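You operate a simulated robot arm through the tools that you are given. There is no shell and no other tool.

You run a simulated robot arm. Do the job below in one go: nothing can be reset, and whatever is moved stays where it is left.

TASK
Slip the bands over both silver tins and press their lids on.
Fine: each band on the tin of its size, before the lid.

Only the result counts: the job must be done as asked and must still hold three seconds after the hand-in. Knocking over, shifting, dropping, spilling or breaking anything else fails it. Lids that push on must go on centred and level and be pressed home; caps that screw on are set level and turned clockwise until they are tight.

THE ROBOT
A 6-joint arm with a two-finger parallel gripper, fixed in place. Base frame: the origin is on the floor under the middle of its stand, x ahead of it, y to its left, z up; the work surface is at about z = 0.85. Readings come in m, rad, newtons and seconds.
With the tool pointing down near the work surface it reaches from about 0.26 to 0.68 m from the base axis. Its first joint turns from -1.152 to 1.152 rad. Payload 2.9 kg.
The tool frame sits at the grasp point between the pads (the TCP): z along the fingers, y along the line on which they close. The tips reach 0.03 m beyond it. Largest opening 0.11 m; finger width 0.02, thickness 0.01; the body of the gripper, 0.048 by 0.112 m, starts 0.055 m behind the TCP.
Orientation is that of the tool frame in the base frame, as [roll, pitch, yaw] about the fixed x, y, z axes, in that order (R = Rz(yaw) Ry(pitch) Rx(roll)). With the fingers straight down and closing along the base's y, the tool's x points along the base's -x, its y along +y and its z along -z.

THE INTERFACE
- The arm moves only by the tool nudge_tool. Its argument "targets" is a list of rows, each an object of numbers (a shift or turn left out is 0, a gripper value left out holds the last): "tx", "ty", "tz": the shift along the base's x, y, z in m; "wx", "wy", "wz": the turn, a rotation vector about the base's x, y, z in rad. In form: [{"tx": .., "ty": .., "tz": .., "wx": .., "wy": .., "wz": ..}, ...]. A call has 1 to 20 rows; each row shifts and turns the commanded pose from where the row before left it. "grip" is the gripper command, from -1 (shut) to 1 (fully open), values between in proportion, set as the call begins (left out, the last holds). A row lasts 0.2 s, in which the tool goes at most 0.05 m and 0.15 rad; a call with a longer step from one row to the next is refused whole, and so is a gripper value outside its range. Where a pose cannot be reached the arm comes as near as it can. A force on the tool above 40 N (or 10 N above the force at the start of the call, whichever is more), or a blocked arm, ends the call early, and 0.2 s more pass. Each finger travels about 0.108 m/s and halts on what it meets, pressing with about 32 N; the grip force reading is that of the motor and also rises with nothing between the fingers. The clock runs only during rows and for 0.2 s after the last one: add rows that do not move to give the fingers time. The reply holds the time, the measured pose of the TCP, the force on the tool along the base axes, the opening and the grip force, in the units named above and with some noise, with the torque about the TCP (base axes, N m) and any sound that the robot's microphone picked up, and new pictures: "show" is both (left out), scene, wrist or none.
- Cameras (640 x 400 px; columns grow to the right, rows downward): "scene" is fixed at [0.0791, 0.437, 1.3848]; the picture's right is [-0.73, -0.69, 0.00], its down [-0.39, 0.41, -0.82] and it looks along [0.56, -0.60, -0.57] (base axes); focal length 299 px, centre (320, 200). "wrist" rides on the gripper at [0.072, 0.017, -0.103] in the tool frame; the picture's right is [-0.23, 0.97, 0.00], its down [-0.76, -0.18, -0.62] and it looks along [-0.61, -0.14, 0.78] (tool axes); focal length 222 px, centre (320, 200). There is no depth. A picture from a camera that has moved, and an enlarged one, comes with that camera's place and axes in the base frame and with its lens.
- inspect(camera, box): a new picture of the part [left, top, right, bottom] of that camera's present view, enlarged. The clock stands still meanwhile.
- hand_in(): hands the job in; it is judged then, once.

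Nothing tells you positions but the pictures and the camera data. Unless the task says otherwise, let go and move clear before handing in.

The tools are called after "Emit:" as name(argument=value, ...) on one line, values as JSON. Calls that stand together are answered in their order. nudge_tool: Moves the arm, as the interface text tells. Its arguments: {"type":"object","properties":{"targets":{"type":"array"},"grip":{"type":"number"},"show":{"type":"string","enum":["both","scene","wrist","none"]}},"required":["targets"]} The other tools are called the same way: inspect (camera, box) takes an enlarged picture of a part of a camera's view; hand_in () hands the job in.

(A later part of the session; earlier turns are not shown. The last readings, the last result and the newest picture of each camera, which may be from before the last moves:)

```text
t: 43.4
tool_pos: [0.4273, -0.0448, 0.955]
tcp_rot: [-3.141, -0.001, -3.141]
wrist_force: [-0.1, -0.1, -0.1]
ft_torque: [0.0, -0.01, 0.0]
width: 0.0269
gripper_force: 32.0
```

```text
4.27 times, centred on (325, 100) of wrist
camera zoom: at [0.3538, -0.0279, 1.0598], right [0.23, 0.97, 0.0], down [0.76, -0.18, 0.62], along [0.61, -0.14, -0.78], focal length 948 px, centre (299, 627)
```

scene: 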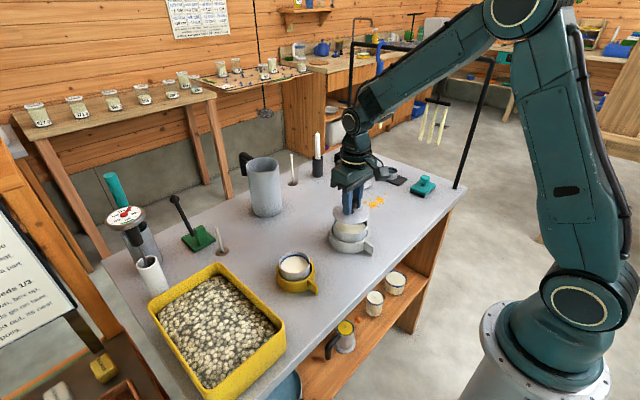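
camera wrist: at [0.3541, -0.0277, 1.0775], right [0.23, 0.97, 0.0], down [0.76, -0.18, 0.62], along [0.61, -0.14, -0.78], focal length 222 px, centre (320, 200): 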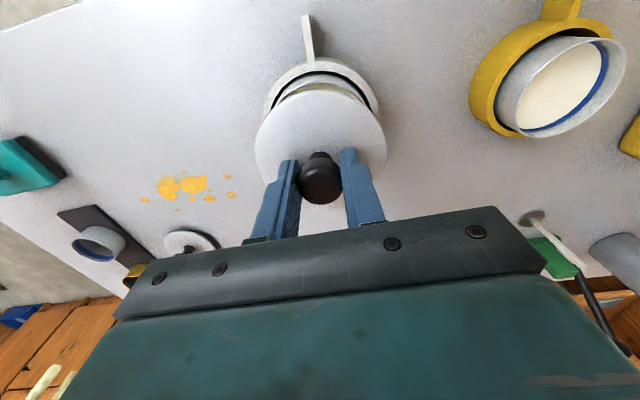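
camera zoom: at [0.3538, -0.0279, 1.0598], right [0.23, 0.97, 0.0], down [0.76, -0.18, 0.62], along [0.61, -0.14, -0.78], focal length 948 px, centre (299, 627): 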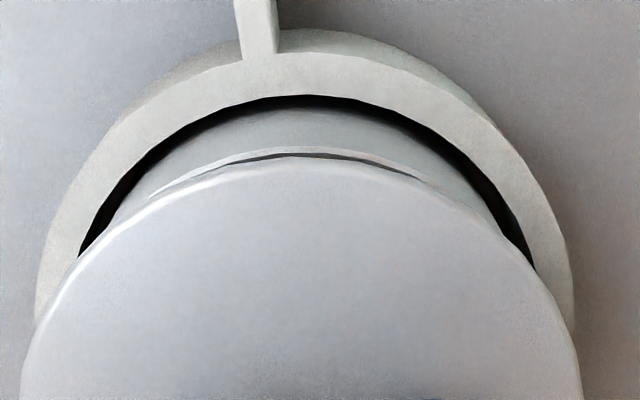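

I need a more precise look at the rim and lid edges before the final approach.

Emit:
inspect(camera="wrist", box=[290, 75, 360, 115])

Emit:
inspect(camera="scene", box=[336, 215, 366, 239])

Emit:
inspect(camera="scene", box=[334, 208, 350, 230])

Emit:
inspect(camera="scene", box=[362, 208, 378, 230])

```text
9.14 times, centred on (325, 95) of wrist
camera zoom: at [0.3538, -0.0279, 1.0598], right [0.23, 0.97, 0.0], down [0.76, -0.18, 0.62], along [0.61, -0.14, -0.78], focal length 2031 px, centre (274, 1160)
```

zoom: 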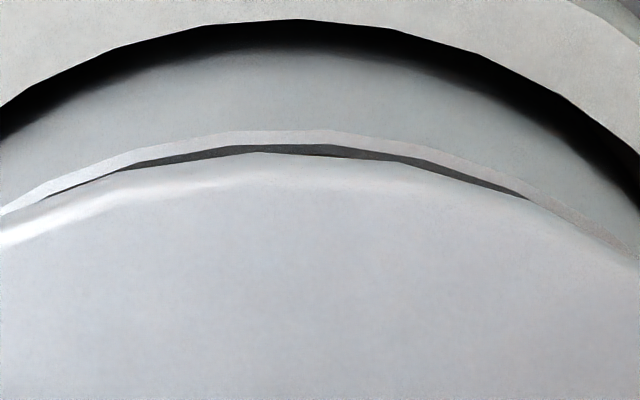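

```text
16.00 times, centred on (351, 227) of scene
camera zoom: at [0.0791, 0.437, 1.3848], right [-0.73, -0.69, 0.0], down [-0.39, 0.41, -0.82], along [0.56, -0.6, -0.57], focal length 4783 px, centre (-176, -232)
```

zoom: 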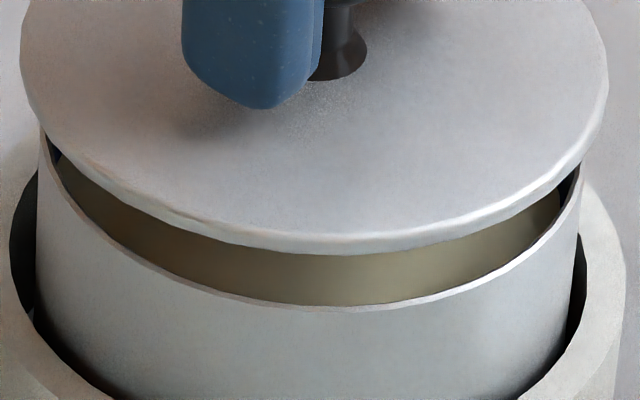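

```text
16.00 times, centred on (342, 219) of scene
camera zoom: at [0.0791, 0.437, 1.3848], right [-0.73, -0.69, 0.0], down [-0.39, 0.41, -0.82], along [0.56, -0.6, -0.57], focal length 4783 px, centre (-32, -104)
```

zoom: 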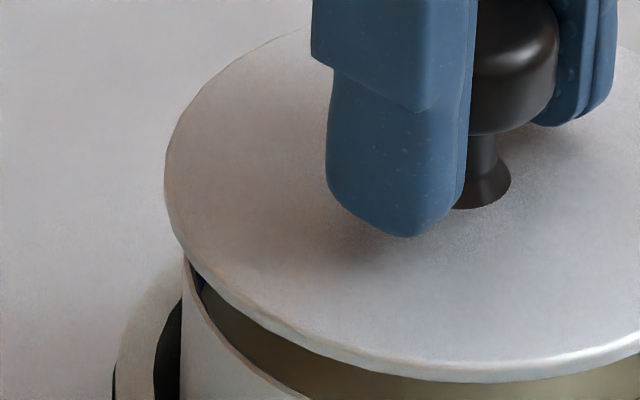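

```text
16.00 times, centred on (370, 219) of scene
camera zoom: at [0.0791, 0.437, 1.3848], right [-0.73, -0.69, 0.0], down [-0.39, 0.41, -0.82], along [0.56, -0.6, -0.57], focal length 4783 px, centre (-480, -104)
```

zoom: 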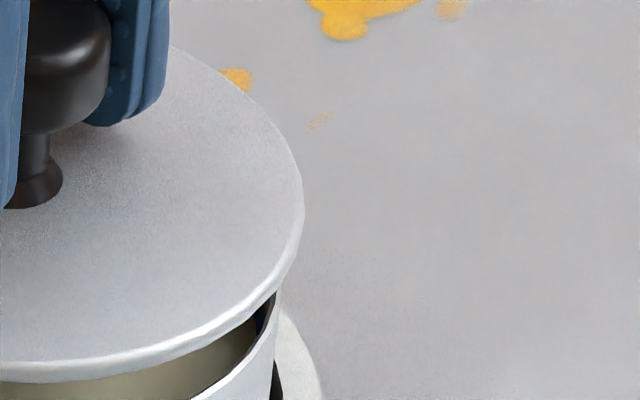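

The remaining offset is around half a millimetre. I'll apply that correction and lower in small steps while watching the force.

Emit:
nudge_tool(targets=[{"tx": -0.0006, "tz": -0.002}, {"tz": -0.002}, {"tz": -0.002}, {"tz": -0.001}, {"tz": -0.001}, {}], show="none")

Emit:
inspect(camera="scene", box=[326, 205, 376, 245])

Emit:
inspect(camera="wrist", box=[270, 75, 380, 135])

```text
t: 44.8
tool_pos: [0.4266, -0.0454, 0.9475]
tcp_rot: [3.141, 0.0, -3.141]
wrist_force: [0.9, -0.3, -0.2]
ft_torque: [-0.02, 0.04, 0.0]
width: 0.0265
gripper_force: 31.8
```

```text
10.00 times, centred on (351, 225) of scene
camera zoom: at [0.0791, 0.437, 1.3848], right [-0.73, -0.69, 0.0], down [-0.39, 0.41, -0.82], along [0.56, -0.6, -0.57], focal length 2989 px, centre (10, -50)
```

zoom: 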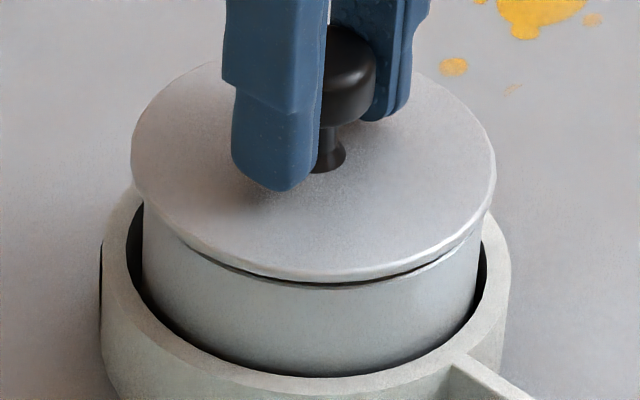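

```text
5.82 times, centred on (325, 105) of wrist
camera zoom: at [0.3534, -0.027, 1.0517], right [0.23, 0.97, 0.0], down [0.76, -0.18, 0.62], along [0.61, -0.14, -0.78], focal length 1292 px, centre (291, 753)
```

zoom: 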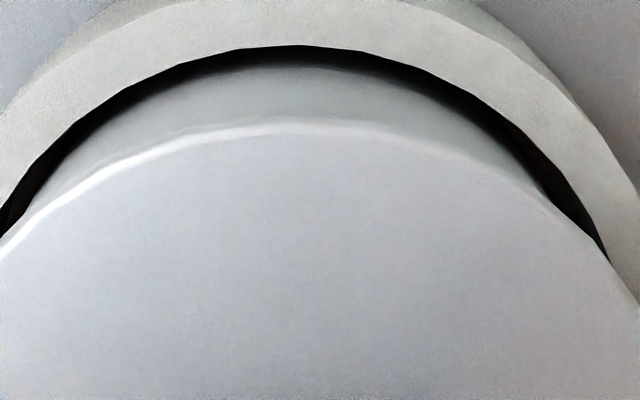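

No contact yet, with the disc about 4 mm above the rim. I'll keep lowering in small steps.

Emit:
nudge_tool(targets=[{"tx": -0.0003, "ty": -0.0003, "tz": -0.001}, {"tz": -0.001}, {"tz": -0.001}, {}], show="none")

Emit:
inspect(camera="scene", box=[326, 205, 376, 245])

```text
t: 45.8
tool_pos: [0.4253, -0.0457, 0.9459]
tcp_rot: [3.142, -0.001, -3.14]
wrist_force: [-0.1, 0.7, 0.0]
ft_torque: [-0.03, -0.01, 0.0]
width: 0.0266
gripper_force: 32.0
```

```text
10.00 times, centred on (351, 225) of scene
camera zoom: at [0.0791, 0.437, 1.3848], right [-0.73, -0.69, 0.0], down [-0.39, 0.41, -0.82], along [0.56, -0.6, -0.57], focal length 2989 px, centre (10, -50)
```

zoom: 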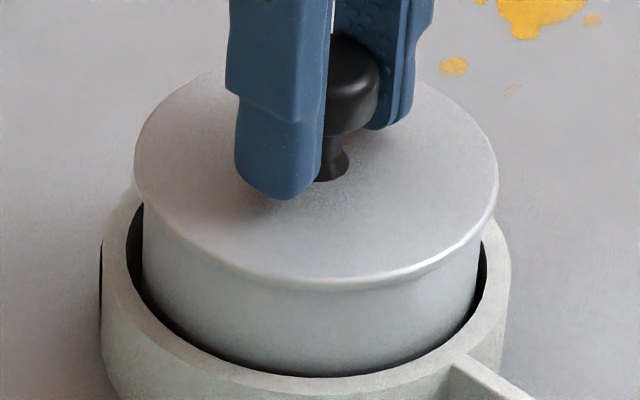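

Still no resistance and the lid is centred. Continuing down.

Emit:
nudge_tool(targets=[{"tz": -0.001}, {"tz": -0.001}, {}], show="none")

Emit:
inspect(camera="scene", box=[326, 205, 376, 245])

Emit:
inspect(camera="wrist", box=[270, 75, 380, 135])

```text
t: 46.6
tool_pos: [0.4249, -0.0454, 0.9457]
tcp_rot: [-3.142, 0.002, -3.141]
wrist_force: [-5.0, 6.3, 20.8]
ft_torque: [0.23, 0.07, -0.02]
width: 0.0263
gripper_force: 32.5
heard: snap
```

```text
10.00 times, centred on (351, 225) of scene
camera zoom: at [0.0787, 0.4371, 1.3848], right [-0.73, -0.69, 0.0], down [-0.39, 0.41, -0.82], along [0.56, -0.6, -0.57], focal length 2989 px, centre (10, -50)
```

zoom: 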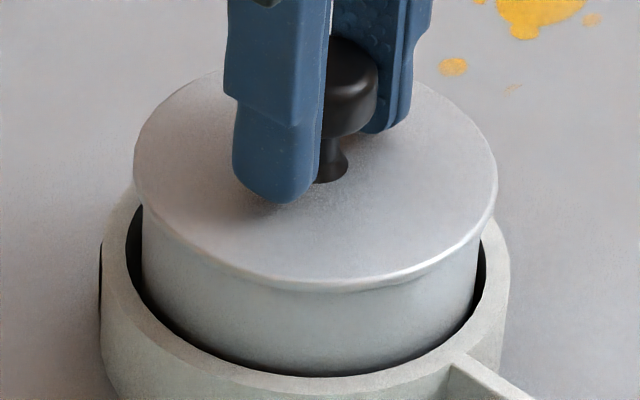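

```text
5.82 times, centred on (325, 105) of wrist
camera zoom: at [0.3525, -0.0275, 1.0476], right [0.23, 0.97, 0.0], down [0.76, -0.18, 0.63], along [0.61, -0.14, -0.78], focal length 1292 px, centre (291, 753)
```

zoom: 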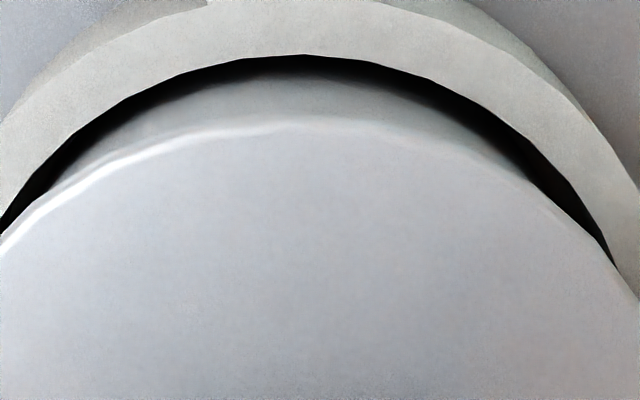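

I heard a snap with a 21 N reaction force, so the lid has clicked on. I'll release the knob, lift and check that it is level.

Emit:
nudge_tool(targets=[{}, {}, {}], grip=0.05, show="none")

Emit:
nudge_tool(targets=[{"tz": 0.015}, {"tz": 0.03}, {"tz": 0.03}, {}])

Emit:
inspect(camera="scene", box=[326, 200, 376, 250])

Emit:
inspect(camera="scene", box=[336, 215, 366, 239])

```text
t: 47.4
tool_pos: [0.426, -0.045, 0.9424]
tcp_rot: [-3.14, -0.001, -3.141]
wrist_force: [0.0, 0.0, 0.7]
ft_torque: [-0.05, 0.01, 0.0]
width: 0.0577
gripper_force: 0.1
```

```text
t: 48.4
tool_pos: [0.4274, -0.0442, 1.0178]
tcp_rot: [-3.141, 0.0, 3.141]
wrist_force: [0.2, -0.8, 0.5]
ft_torque: [0.01, 0.04, 0.01]
width: 0.0578
gripper_force: 0.0
camera wrist: at [0.3527, -0.0271, 1.1225], right [0.23, 0.97, 0.0], down [0.76, -0.18, 0.62], along [0.61, -0.14, -0.78], focal length 222 px, centre (320, 200)
```

scene: 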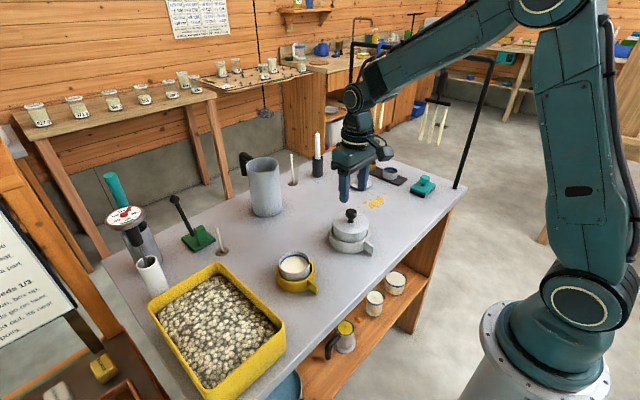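
wrist: 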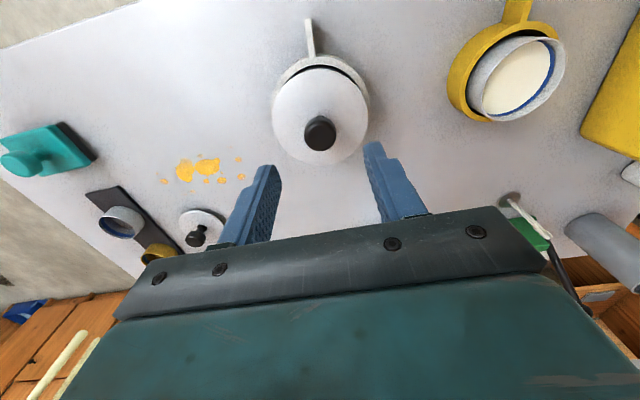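

```text
8.00 times, centred on (351, 225) of scene
camera zoom: at [0.0791, 0.437, 1.3848], right [-0.73, -0.69, 0.0], down [-0.39, 0.41, -0.82], along [0.56, -0.6, -0.57], focal length 2392 px, centre (72, 0)
```

zoom: 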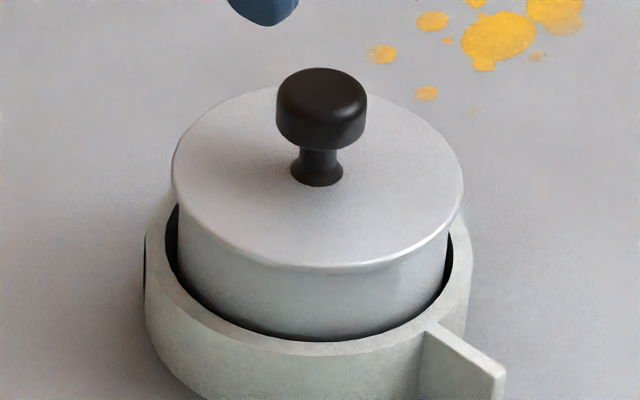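

```text
16.00 times, centred on (351, 227) of scene
camera zoom: at [0.0791, 0.437, 1.3848], right [-0.73, -0.69, 0.0], down [-0.39, 0.41, -0.82], along [0.56, -0.6, -0.57], focal length 4783 px, centre (-176, -232)
```

zoom: 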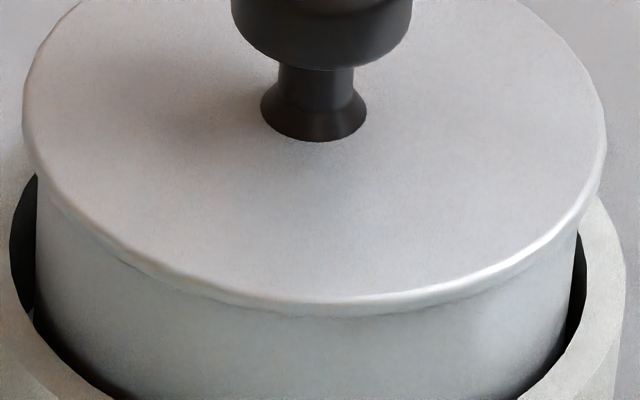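

The large lid sits level and closed on the tin. Next I'll view the small lid.

Emit:
nudge_tool(targets=[{"tx": 0.0094, "ty": -0.0365, "tz": -0.0023}, {"tx": 0.0094, "ty": -0.0365, "tz": -0.0023}, {"tx": 0.0094, "ty": -0.0365, "tz": -0.0023}, {"tx": 0.0094, "ty": -0.0365, "tz": -0.0023}, {"tx": 0.0094, "ty": -0.0365, "tz": -0.0023}, {"tx": 0.0094, "ty": -0.0365, "tz": -0.0023}, {}, {}], grip=0.6, show="wrist")

Emit:
inspect(camera="wrist", box=[265, 115, 375, 215])

Emit:
inspect(camera="scene", box=[335, 155, 395, 205])

```text
t: 50.2
tool_pos: [0.4829, -0.2628, 1.0039]
tcp_rot: [-3.142, 0.001, 3.14]
wrist_force: [1.0, 0.3, 0.7]
ft_torque: [-0.01, -0.01, -0.03]
width: 0.0881
gripper_force: 0.0
camera wrist: at [0.4093, -0.2457, 1.1089], right [0.23, 0.97, 0.0], down [0.76, -0.18, 0.62], along [0.61, -0.14, -0.78], focal length 222 px, centre (320, 200)
```

wrist: 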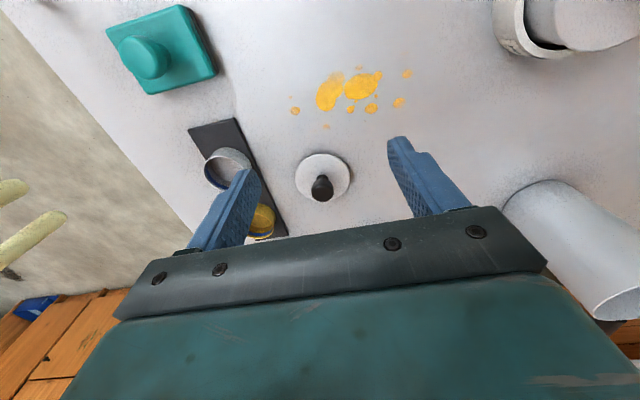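

```text
4.00 times, centred on (320, 165) of wrist
camera zoom: at [0.4093, -0.2457, 1.1089], right [0.23, 0.97, 0.0], down [0.76, -0.18, 0.62], along [0.61, -0.14, -0.78], focal length 888 px, centre (320, 340)
```

zoom: 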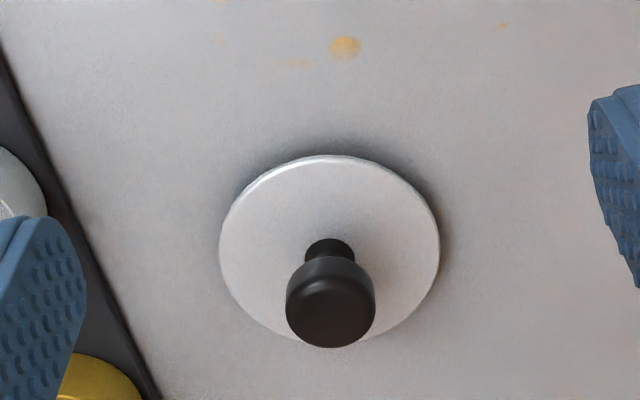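

```text
8.00 times, centred on (365, 180) of scene
camera zoom: at [0.0791, 0.4369, 1.3848], right [-0.73, -0.69, 0.0], down [-0.39, 0.41, -0.82], along [0.56, -0.6, -0.57], focal length 2392 px, centre (-40, 360)
```

zoom: 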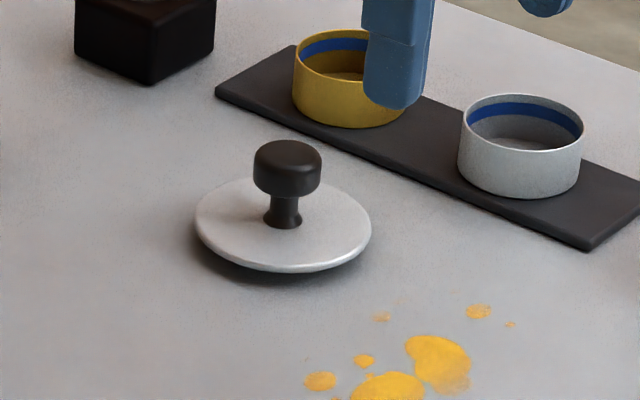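

The small lid's centre is near (0.567, -0.280), with a diameter of about 0.074 m and a similar knob. I'll hover over it with a narrower opening, keeping clear of the tray.

Emit:
nudge_tool(targets=[{"tx": 0.021, "ty": -0.0042, "tz": -0.0113}, {"tx": 0.021, "ty": -0.0042, "tz": -0.0113}, {"tx": 0.021, "ty": -0.0042, "tz": -0.0113}, {"tx": 0.021, "ty": -0.0042, "tz": -0.0113}, {}, {}], grip=0.05)

Emit:
inspect(camera="wrist", box=[230, 100, 410, 230])

Emit:
inspect(camera="scene", box=[335, 145, 395, 205])

```text
t: 51.6
tool_pos: [0.5669, -0.2796, 0.9583]
tcp_rot: [3.141, 0.0, -3.141]
wrist_force: [0.0, 0.0, 0.2]
ft_torque: [0.02, 0.02, 0.0]
width: 0.0578
gripper_force: 0.1
camera wrist: at [0.4931, -0.2622, 1.0631], right [0.23, 0.97, 0.0], down [0.76, -0.18, 0.62], along [0.61, -0.14, -0.78], focal length 222 px, centre (320, 200)
```

scene: 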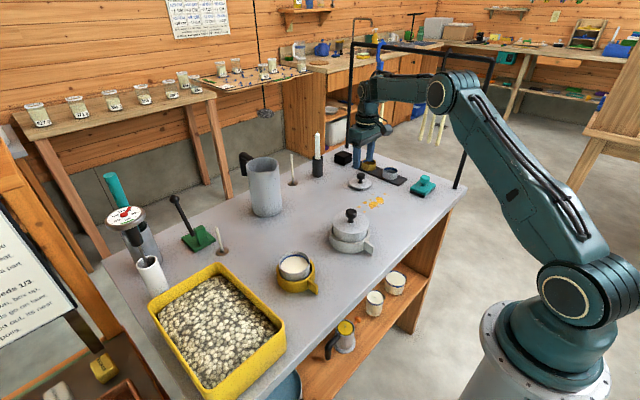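
wrist: 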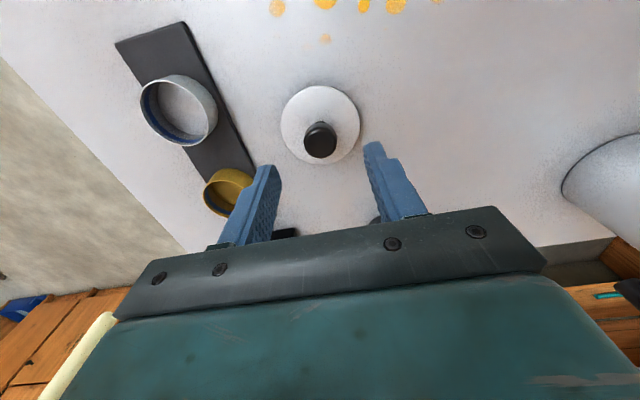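

```text
3.08 times, centred on (320, 165) of wrist
camera zoom: at [0.4931, -0.2622, 1.0631], right [0.23, 0.97, 0.0], down [0.76, -0.18, 0.62], along [0.61, -0.14, -0.78], focal length 684 px, centre (320, 308)
```

zoom: 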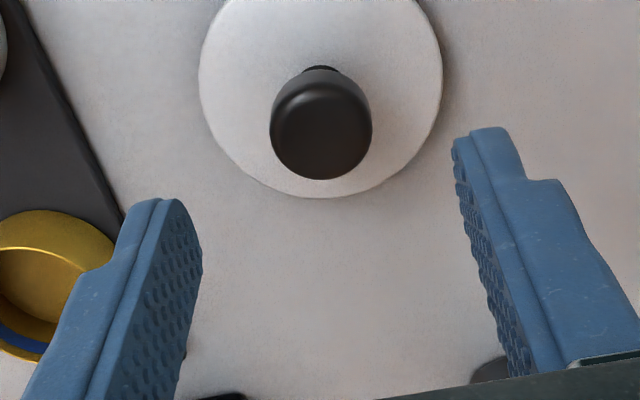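

```text
6.67 times, centred on (365, 175) of scene
camera zoom: at [0.0791, 0.437, 1.3848], right [-0.73, -0.69, 0.0], down [-0.39, 0.41, -0.82], along [0.56, -0.6, -0.57], focal length 1993 px, centre (20, 367)
```

zoom: 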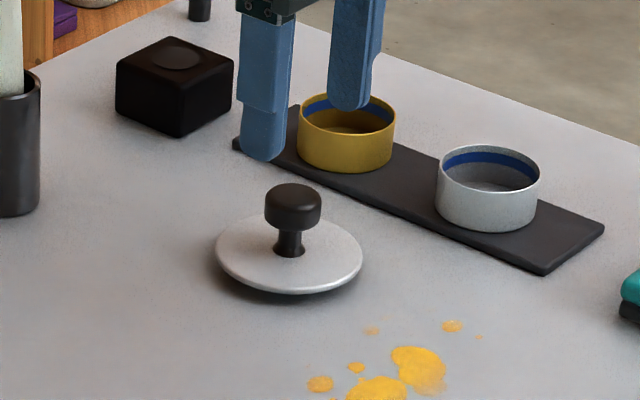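

The alignment is good. I'll descend, this time stopping slightly higher than for the large lid to keep the tips off the disc.

Emit:
nudge_tool(targets=[{"tx": 0.0005, "ty": -0.0005, "tz": -0.02}, {"tz": -0.02}, {"tz": -0.013}, {"tz": -0.008}, {}], show="none")

Emit:
inspect(camera="wrist", box=[230, 120, 410, 240])

Emit:
inspect(camera="scene", box=[335, 145, 395, 205])

```text
t: 52.8
tool_pos: [0.5663, -0.2815, 0.8988]
tcp_rot: [-3.14, 0.001, -3.141]
wrist_force: [0.9, 0.1, 0.1]
ft_torque: [0.02, 0.01, 0.02]
width: 0.0579
gripper_force: 0.1
```

```text
3.33 times, centred on (320, 180) of wrist
camera zoom: at [0.4932, -0.2644, 1.0027], right [0.23, 0.97, 0.0], down [0.76, -0.18, 0.62], along [0.61, -0.14, -0.78], focal length 740 px, centre (320, 267)
```

zoom: 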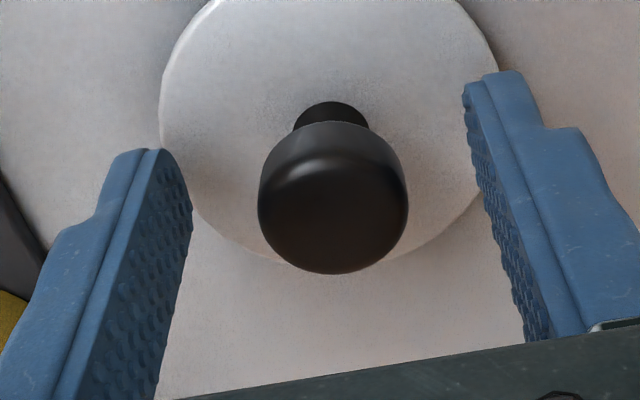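

```text
6.67 times, centred on (365, 175) of scene
camera zoom: at [0.0791, 0.437, 1.3848], right [-0.73, -0.69, 0.0], down [-0.39, 0.41, -0.82], along [0.56, -0.6, -0.57], focal length 1993 px, centre (20, 367)
```

zoom: 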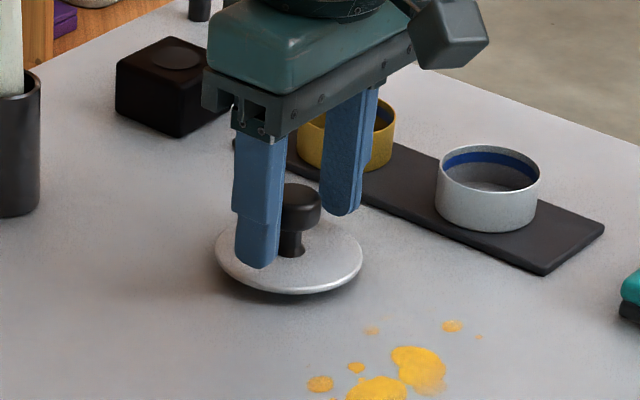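

The knob looks about 2 mm to the +y side of centre, so I'll shift and check before closing.

Emit:
nudge_tool(targets=[{"ty": 0.0018}, {}], show="none")

Emit:
inspect(camera="wrist", box=[230, 120, 410, 240])

```text
t: 53.4
tool_pos: [0.5674, -0.279, 0.898]
tcp_rot: [3.14, -0.001, -3.142]
wrist_force: [0.1, -0.5, -0.5]
ft_torque: [0.0, 0.0, 0.03]
width: 0.0576
gripper_force: 0.1
```

```text
3.33 times, centred on (320, 180) of wrist
camera zoom: at [0.4937, -0.2627, 1.0026], right [0.23, 0.97, 0.0], down [0.76, -0.18, 0.62], along [0.61, -0.14, -0.78], focal length 740 px, centre (320, 267)
```

zoom: 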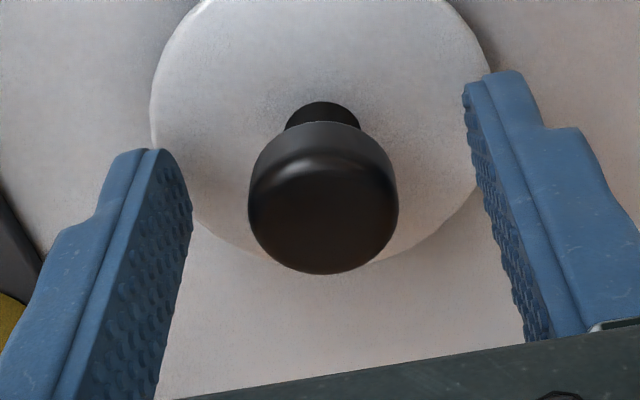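

The knob is centred now, so I'm closing.

Emit:
nudge_tool(targets=[{}, {}, {}, {}, {}], grip=-1, show="none")

Emit:
inspect(camera="wrist", box=[230, 100, 410, 220])

Emit:
inspect(camera="scene", box=[335, 145, 395, 205])

```text
t: 54.6
tool_pos: [0.5673, -0.2813, 0.8986]
tcp_rot: [3.141, 0.0, 3.141]
wrist_force: [-0.7, 0.2, 0.5]
ft_torque: [0.01, 0.0, 0.01]
width: 0.0261
gripper_force: 32.3
```

```text
3.33 times, centred on (320, 160) of wrist
camera zoom: at [0.4936, -0.2628, 1.0027], right [0.23, 0.97, 0.0], down [0.76, -0.18, 0.62], along [0.61, -0.14, -0.78], focal length 740 px, centre (320, 333)
```

zoom: 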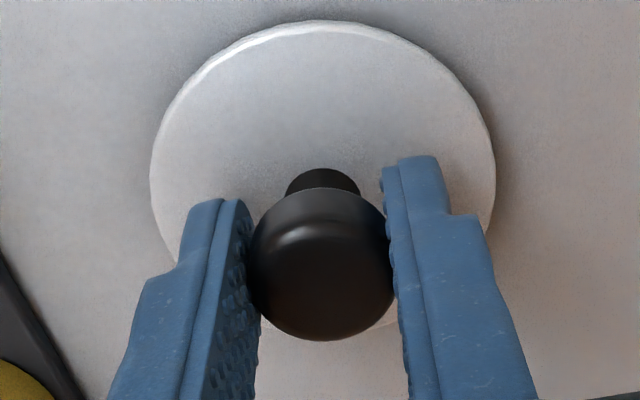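

```text
6.67 times, centred on (365, 175) of scene
camera zoom: at [0.0791, 0.437, 1.3848], right [-0.73, -0.69, 0.0], down [-0.39, 0.41, -0.82], along [0.56, -0.6, -0.57], focal length 1993 px, centre (20, 367)
```

zoom: 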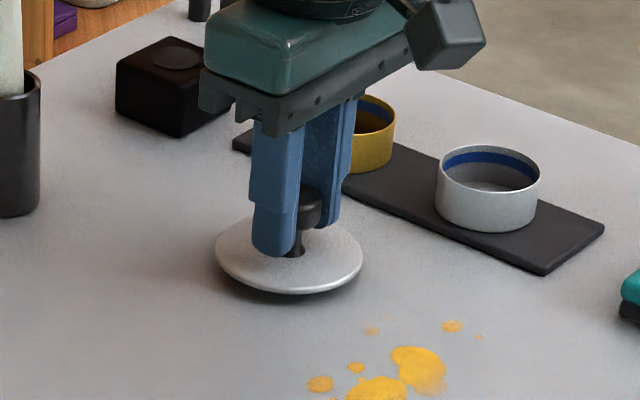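

I have a clean grip with no side load. Next I'll lift high and carry the small lid past the large tin to above the small tin.

Emit:
nudge_tool(targets=[{"tz": 0.01}, {"tz": 0.03}, {"tz": 0.035}, {"tz": 0.035}, {"tx": -0.01214, "ty": 0.03807}, {"tx": -0.01214, "ty": 0.03807}, {"tx": -0.01214, "ty": 0.03807}, {"tx": -0.01214, "ty": 0.03807}, {"tx": -0.01214, "ty": 0.03807}, {"tx": -0.01214, "ty": 0.03807}, {"tx": -0.01214, "ty": 0.03807}, {"tx": -0.01214, "ty": 0.03807}, {"tx": -0.01214, "ty": 0.03807}, {"tx": -0.01214, "ty": 0.03807}, {"tx": -0.01214, "ty": 0.03807}, {}, {}])

Emit:
inspect(camera="scene", box=[265, 215, 325, 280])

Emit:
inspect(camera="wrist", box=[230, 60, 410, 200])

```text
t: 58.2
tool_pos: [0.4349, 0.1372, 1.0087]
tcp_rot: [-3.142, -0.001, 3.141]
wrist_force: [-0.4, -1.6, -0.7]
ft_torque: [0.03, 0.0, -0.04]
width: 0.0263
gripper_force: 31.8
camera wrist: at [0.3614, 0.1548, 1.1124], right [0.23, 0.97, 0.0], down [0.76, -0.18, 0.62], along [0.61, -0.14, -0.78], focal length 222 px, centre (320, 200)
```

scene: 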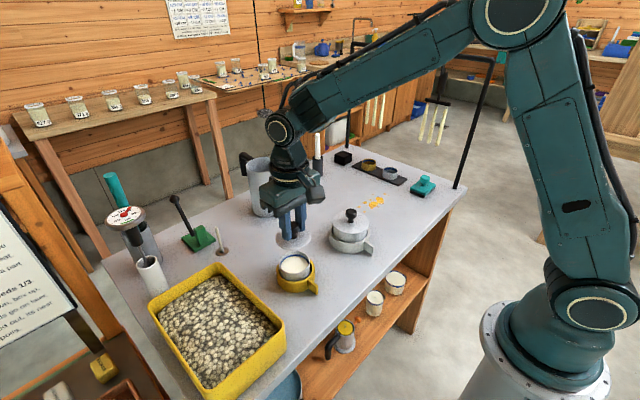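
wrist: 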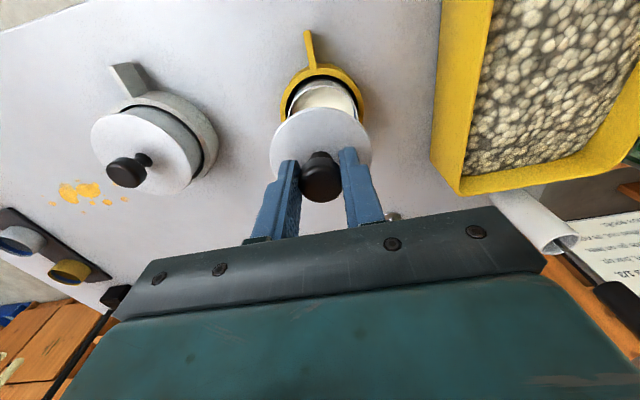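

```text
6.15 times, centred on (295, 248) of scene
camera zoom: at [0.0791, 0.437, 1.3848], right [-0.73, -0.69, 0.0], down [-0.39, 0.41, -0.82], along [0.56, -0.6, -0.57], focal length 1840 px, centre (474, -92)
```

zoom: 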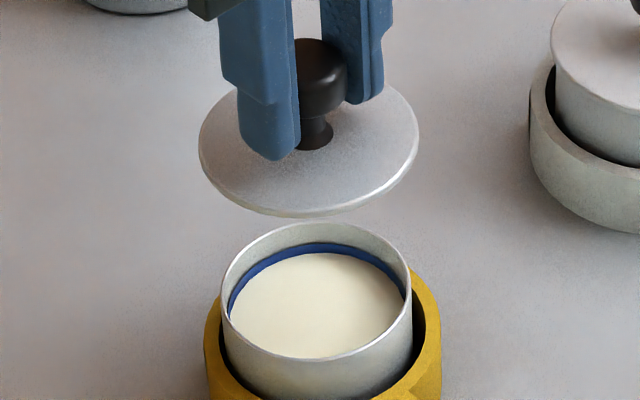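

```text
2.86 times, centred on (320, 130) of wrist
camera zoom: at [0.3614, 0.1548, 1.1124], right [0.23, 0.97, 0.0], down [0.76, -0.18, 0.62], along [0.61, -0.14, -0.78], focal length 635 px, centre (320, 400)
```

zoom: 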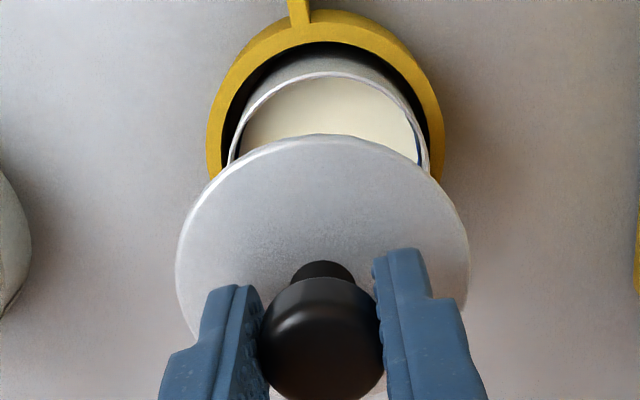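

The lid is about (+1.5, −2.7) mm off the tin centre. I'll correct that and lower closer for another measurement.

Emit:
nudge_tool(targets=[{"tx": -0.0015, "ty": 0.0026, "tz": -0.005}, {"tz": -0.012}, {"tz": -0.012}, {"tz": -0.006}, {}, {}], show="none")

Emit:
inspect(camera="scene", box=[270, 235, 320, 275])

Emit:
inspect(camera="wrist", box=[270, 60, 370, 125])

```text
t: 59.6
tool_pos: [0.4318, 0.1407, 0.9731]
tcp_rot: [-3.14, 0.001, -3.142]
wrist_force: [0.4, -0.3, 0.1]
ft_torque: [0.02, -0.01, 0.01]
width: 0.0261
gripper_force: 32.4
```

```text
10.00 times, centred on (295, 255) of scene
camera zoom: at [0.0791, 0.437, 1.3848], right [-0.73, -0.69, 0.0], down [-0.39, 0.41, -0.82], along [0.56, -0.6, -0.57], focal length 2989 px, centre (570, -350)
```

zoom: 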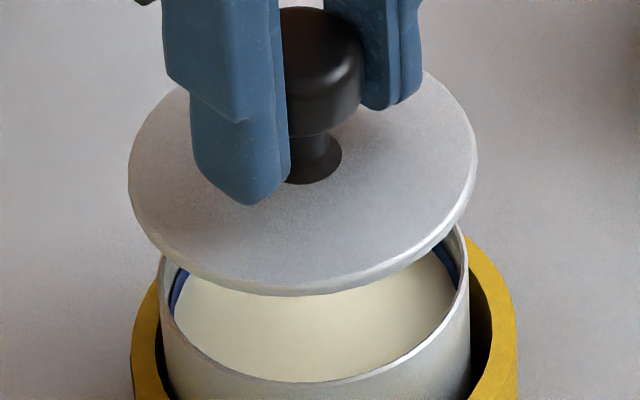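

```text
6.15 times, centred on (320, 92) of wrist
camera zoom: at [0.3592, 0.1588, 1.0773], right [0.23, 0.97, 0.0], down [0.76, -0.18, 0.62], along [0.61, -0.14, -0.78], focal length 1367 px, centre (320, 862)
```

zoom: 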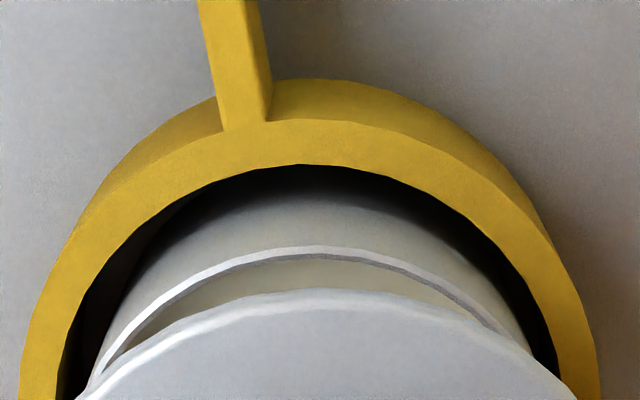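

The arm had not quite settled in the previous view. I'll make a smaller correction, lower a bit and let it settle.

Emit:
nudge_tool(targets=[{"tx": 0.001, "ty": -0.0019}, {"tz": -0.006}, {"tz": -0.004}, {}, {}, {}], show="none")

Emit:
inspect(camera="scene", box=[270, 240, 320, 280])

Emit:
inspect(camera="wrist", box=[270, 70, 370, 130])

```text
t: 61.0
tool_pos: [0.4334, 0.1405, 0.9634]
tcp_rot: [-3.142, 0.002, 3.14]
wrist_force: [0.6, 0.4, 0.2]
ft_torque: [-0.01, -0.01, 0.01]
width: 0.0262
gripper_force: 32.2
```

```text
10.00 times, centred on (295, 260) of scene
camera zoom: at [0.0791, 0.437, 1.3848], right [-0.73, -0.69, 0.0], down [-0.39, 0.41, -0.82], along [0.56, -0.6, -0.57], focal length 2989 px, centre (570, -400)
```

zoom: 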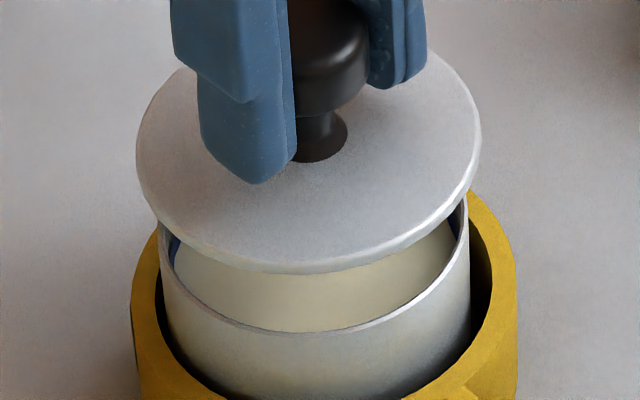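

```text
6.40 times, centred on (320, 100) of wrist
camera zoom: at [0.3599, 0.1572, 1.0673], right [0.23, 0.97, 0.0], down [0.76, -0.18, 0.62], along [0.61, -0.14, -0.78], focal length 1422 px, centre (320, 840)
```

zoom: 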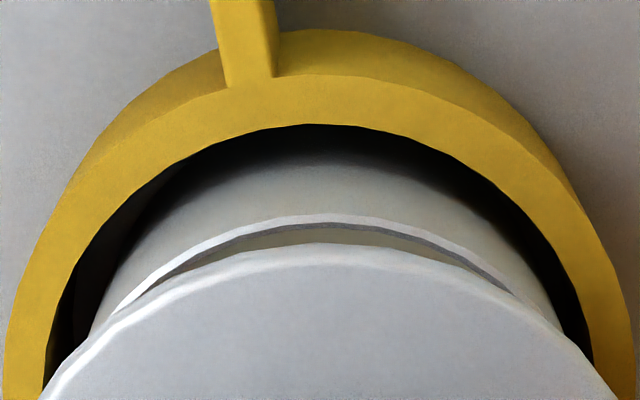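

Both cameras now show the lid centred on the tin within a few tenths of a millimetre. I'll lower it toward the rim.

Emit:
nudge_tool(targets=[{"tz": -0.004}, {"tz": -0.004}, {"tz": -0.003}, {"tz": -0.002}, {}, {}], show="none")

Emit:
inspect(camera="scene", box=[270, 240, 320, 280])

Emit:
inspect(camera="wrist", box=[270, 70, 370, 130])

```text
t: 62.4
tool_pos: [0.4337, 0.1397, 0.9497]
tcp_rot: [-3.141, 0.001, -3.141]
wrist_force: [0.0, 0.1, -0.1]
ft_torque: [-0.01, -0.02, 0.0]
width: 0.0264
gripper_force: 31.7
```

```text
10.00 times, centred on (295, 260) of scene
camera zoom: at [0.0791, 0.437, 1.3848], right [-0.73, -0.69, 0.0], down [-0.39, 0.41, -0.82], along [0.56, -0.6, -0.57], focal length 2989 px, centre (570, -400)
```

zoom: 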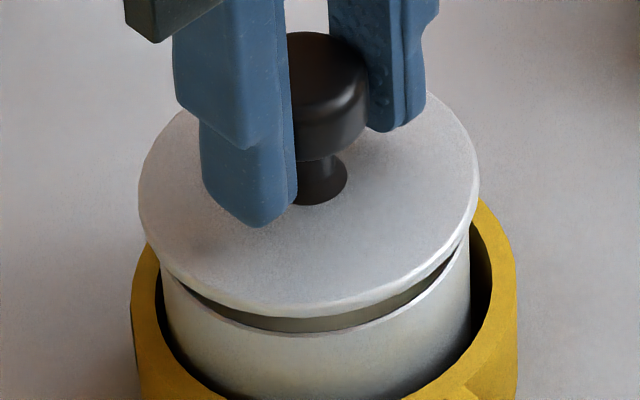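

```text
6.40 times, centred on (320, 100) of wrist
camera zoom: at [0.3604, 0.1574, 1.0543], right [0.23, 0.97, 0.0], down [0.76, -0.18, 0.62], along [0.61, -0.14, -0.78], focal length 1422 px, centre (320, 840)
```

zoom: 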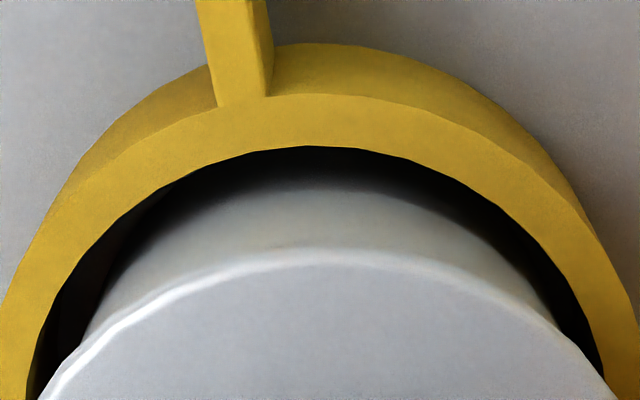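

The plug is entering without contact. Continuing down in 1 mm steps.

Emit:
nudge_tool(targets=[{"tx": -0.0002, "ty": -0.0002, "tz": -0.001}, {"tz": -0.001}, {"tz": -0.001}, {}], show="none")

Emit:
inspect(camera="scene", box=[270, 240, 320, 280])

```text
t: 63.4
tool_pos: [0.4336, 0.1395, 0.946]
tcp_rot: [-3.141, -0.001, -3.14]
wrist_force: [-0.4, 0.3, -0.5]
ft_torque: [0.04, 0.01, -0.04]
width: 0.0262
gripper_force: 31.8
```

```text
10.00 times, centred on (295, 260) of scene
camera zoom: at [0.0791, 0.437, 1.3848], right [-0.73, -0.69, 0.0], down [-0.39, 0.41, -0.82], along [0.56, -0.6, -0.57], focal length 2989 px, centre (570, -400)
```

zoom: 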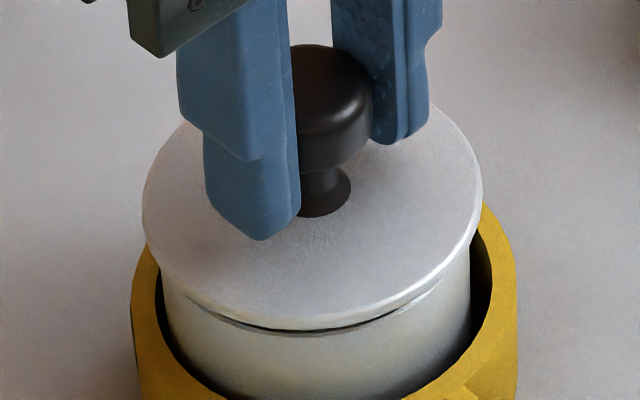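

The lid is centred with about 1 mm of gap left. Pressing down in small steps.

Emit:
nudge_tool(targets=[{"tz": -0.001}, {"tz": -0.001}, {}], show="none")

Emit:
inspect(camera="scene", box=[270, 240, 320, 280])

```text
t: 64.2
tool_pos: [0.4342, 0.1398, 0.946]
tcp_rot: [3.142, -0.001, -3.141]
wrist_force: [-0.3, 0.2, 0.3]
ft_torque: [0.0, 0.05, 0.02]
width: 0.0263
gripper_force: 31.7
```

```text
10.00 times, centred on (295, 260) of scene
camera zoom: at [0.0791, 0.437, 1.3848], right [-0.73, -0.69, 0.0], down [-0.39, 0.41, -0.82], along [0.56, -0.6, -0.57], focal length 2989 px, centre (570, -400)
```

zoom: 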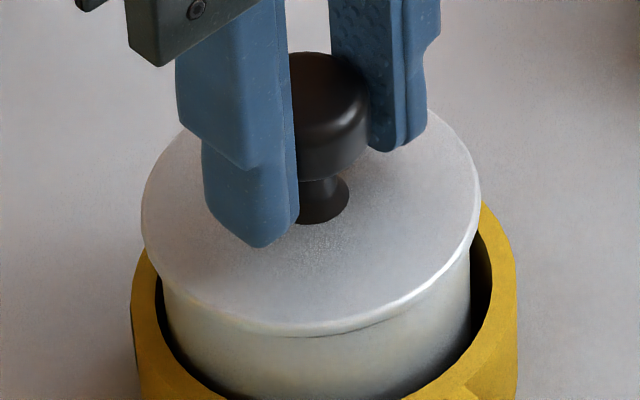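

Still no resistance, so the lid is almost on the rim. I'll press a little further.

Emit:
nudge_tool(targets=[{"tz": -0.001}, {"tz": -0.001}, {}], show="none")

Emit:
inspect(camera="scene", box=[270, 240, 320, 280])

```text
t: 65.0
tool_pos: [0.4333, 0.14, 0.9435]
tcp_rot: [-3.141, 0.002, 3.14]
wrist_force: [1.0, -0.3, -0.1]
ft_torque: [0.03, -0.01, -0.04]
width: 0.0262
gripper_force: 32.2
```

```text
10.00 times, centred on (295, 260) of scene
camera zoom: at [0.0791, 0.437, 1.3848], right [-0.73, -0.69, 0.0], down [-0.39, 0.41, -0.82], along [0.56, -0.6, -0.57], focal length 2989 px, centre (570, -400)
```

zoom: 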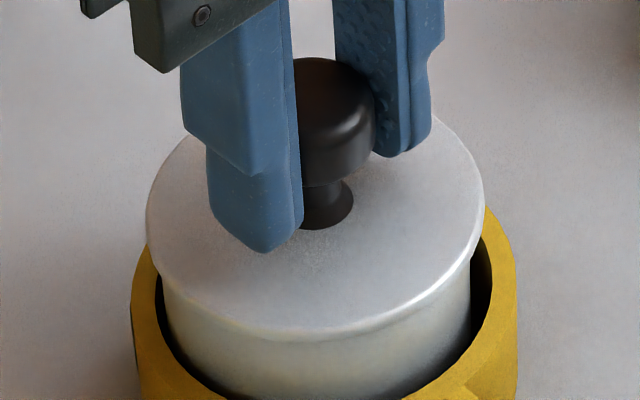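

Still free. Continuing in 1 mm steps and listening for the snap.

Emit:
nudge_tool(targets=[{"tz": -0.001}, {}], show="none")

Emit:
nudge_tool(targets=[{"tz": -0.001}, {}], show="none")

Emit:
inspect(camera="scene", box=[270, 240, 320, 280])

```text
t: 65.6
tool_pos: [0.4328, 0.1397, 0.9424]
tcp_rot: [3.141, 0.001, -3.14]
wrist_force: [0.1, -0.4, -0.7]
ft_torque: [-0.01, -0.01, -0.03]
width: 0.0261
gripper_force: 32.1
```

```text
t: 66.2
tool_pos: [0.4336, 0.1407, 0.941]
tcp_rot: [-3.141, 0.004, -3.141]
wrist_force: [1.6, -0.3, 6.3]
ft_torque: [-0.02, -0.08, 0.0]
width: 0.0262
gripper_force: 32.0
heard: snap
```

```text
10.00 times, centred on (295, 260) of scene
camera zoom: at [0.0791, 0.4369, 1.3848], right [-0.73, -0.69, 0.0], down [-0.39, 0.41, -0.82], along [0.56, -0.6, -0.57], focal length 2989 px, centre (570, -400)
```

zoom: 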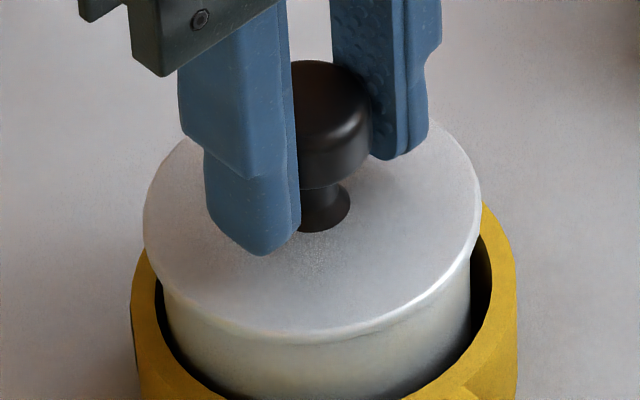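

A snap here too. One more slight press will make sure it's home, then I'll release and lift.

Emit:
nudge_tool(targets=[{"tz": -0.001}, {}], show="none")

Emit:
nudge_tool(targets=[{}, {}, {}], grip=0.05, show="none")

Emit:
nudge_tool(targets=[{"tz": 0.015}, {"tz": 0.03}, {"tz": 0.04}, {"tz": 0.04}, {}])

Emit:
inspect(camera="scene", box=[265, 230, 325, 295])

Emit:
inspect(camera="scene", box=[265, 200, 385, 300])

Emit:
inspect(camera="wrist", box=[230, 60, 410, 200])

```text
t: 66.8
tool_pos: [0.433, 0.1401, 0.9413]
tcp_rot: [3.141, 0.004, -3.141]
wrist_force: [-2.4, -1.0, 23.7]
ft_torque: [-0.08, 0.08, -0.02]
width: 0.0267
gripper_force: 32.3
```

```text
t: 67.6
tool_pos: [0.434, 0.1393, 0.9405]
tcp_rot: [-3.141, 0.0, 3.141]
wrist_force: [-0.9, 0.1, 1.1]
ft_torque: [-0.03, 0.0, 0.04]
width: 0.0579
gripper_force: 0.0
```

```text
t: 68.8
tool_pos: [0.4337, 0.1387, 1.0676]
tcp_rot: [3.14, -0.001, 3.141]
wrist_force: [0.2, 0.4, 0.2]
ft_torque: [-0.02, -0.01, -0.01]
width: 0.0577
gripper_force: 0.1
camera wrist: at [0.3598, 0.1574, 1.1713], right [0.23, 0.97, 0.0], down [0.76, -0.18, 0.62], along [0.61, -0.14, -0.78], focal length 222 px, centre (320, 200)
```

scene: 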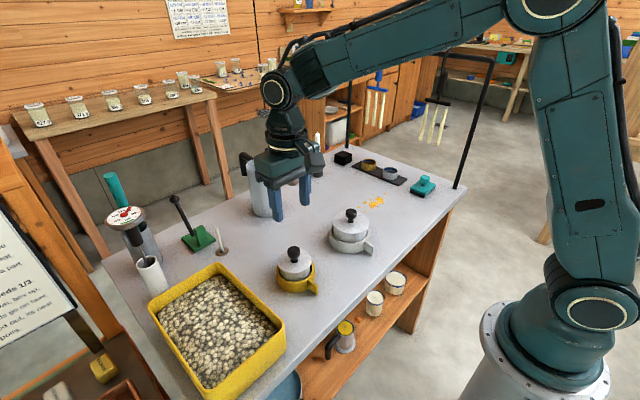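
wrist: 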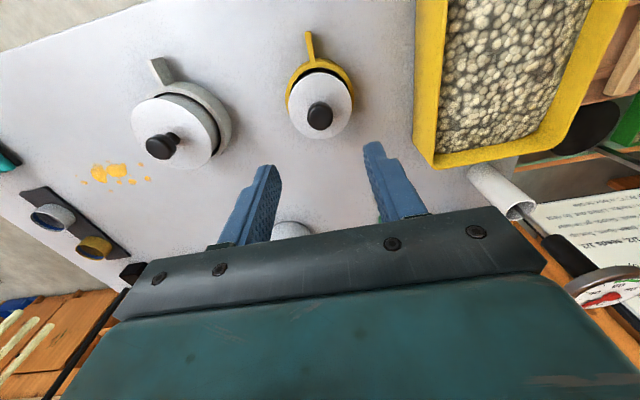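

```text
6.15 times, centred on (295, 262) of scene
camera zoom: at [0.0791, 0.437, 1.3848], right [-0.73, -0.69, 0.0], down [-0.39, 0.41, -0.82], along [0.56, -0.6, -0.57], focal length 1840 px, centre (474, -185)
```

zoom: 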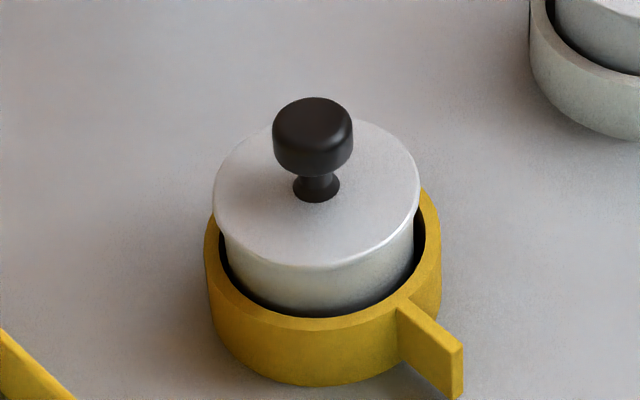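

```text
4.00 times, centred on (325, 250) of scene
camera zoom: at [0.0791, 0.437, 1.3848], right [-0.73, -0.69, 0.0], down [-0.39, 0.41, -0.82], along [0.56, -0.6, -0.57], focal length 1196 px, centre (300, 0)
```

zoom: 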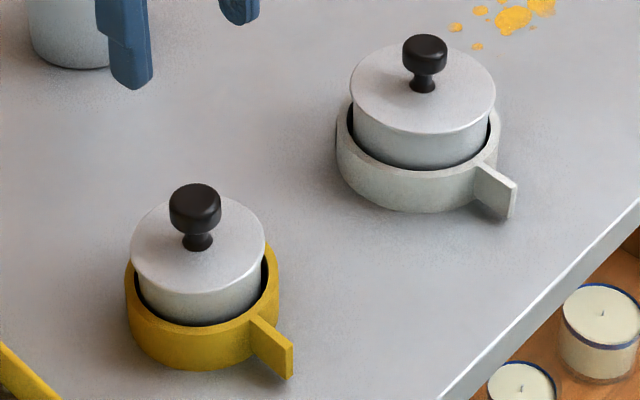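

```text
2.86 times, centred on (320, 130) of wrist
camera zoom: at [0.3598, 0.1574, 1.1713], right [0.23, 0.97, 0.0], down [0.76, -0.18, 0.62], along [0.61, -0.14, -0.78], focal length 635 px, centre (320, 400)
```

zoom: 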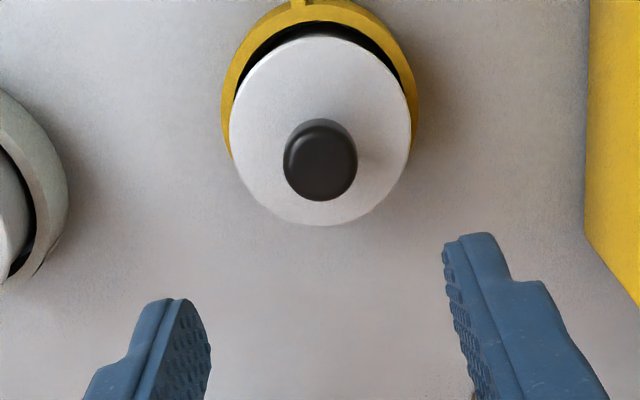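

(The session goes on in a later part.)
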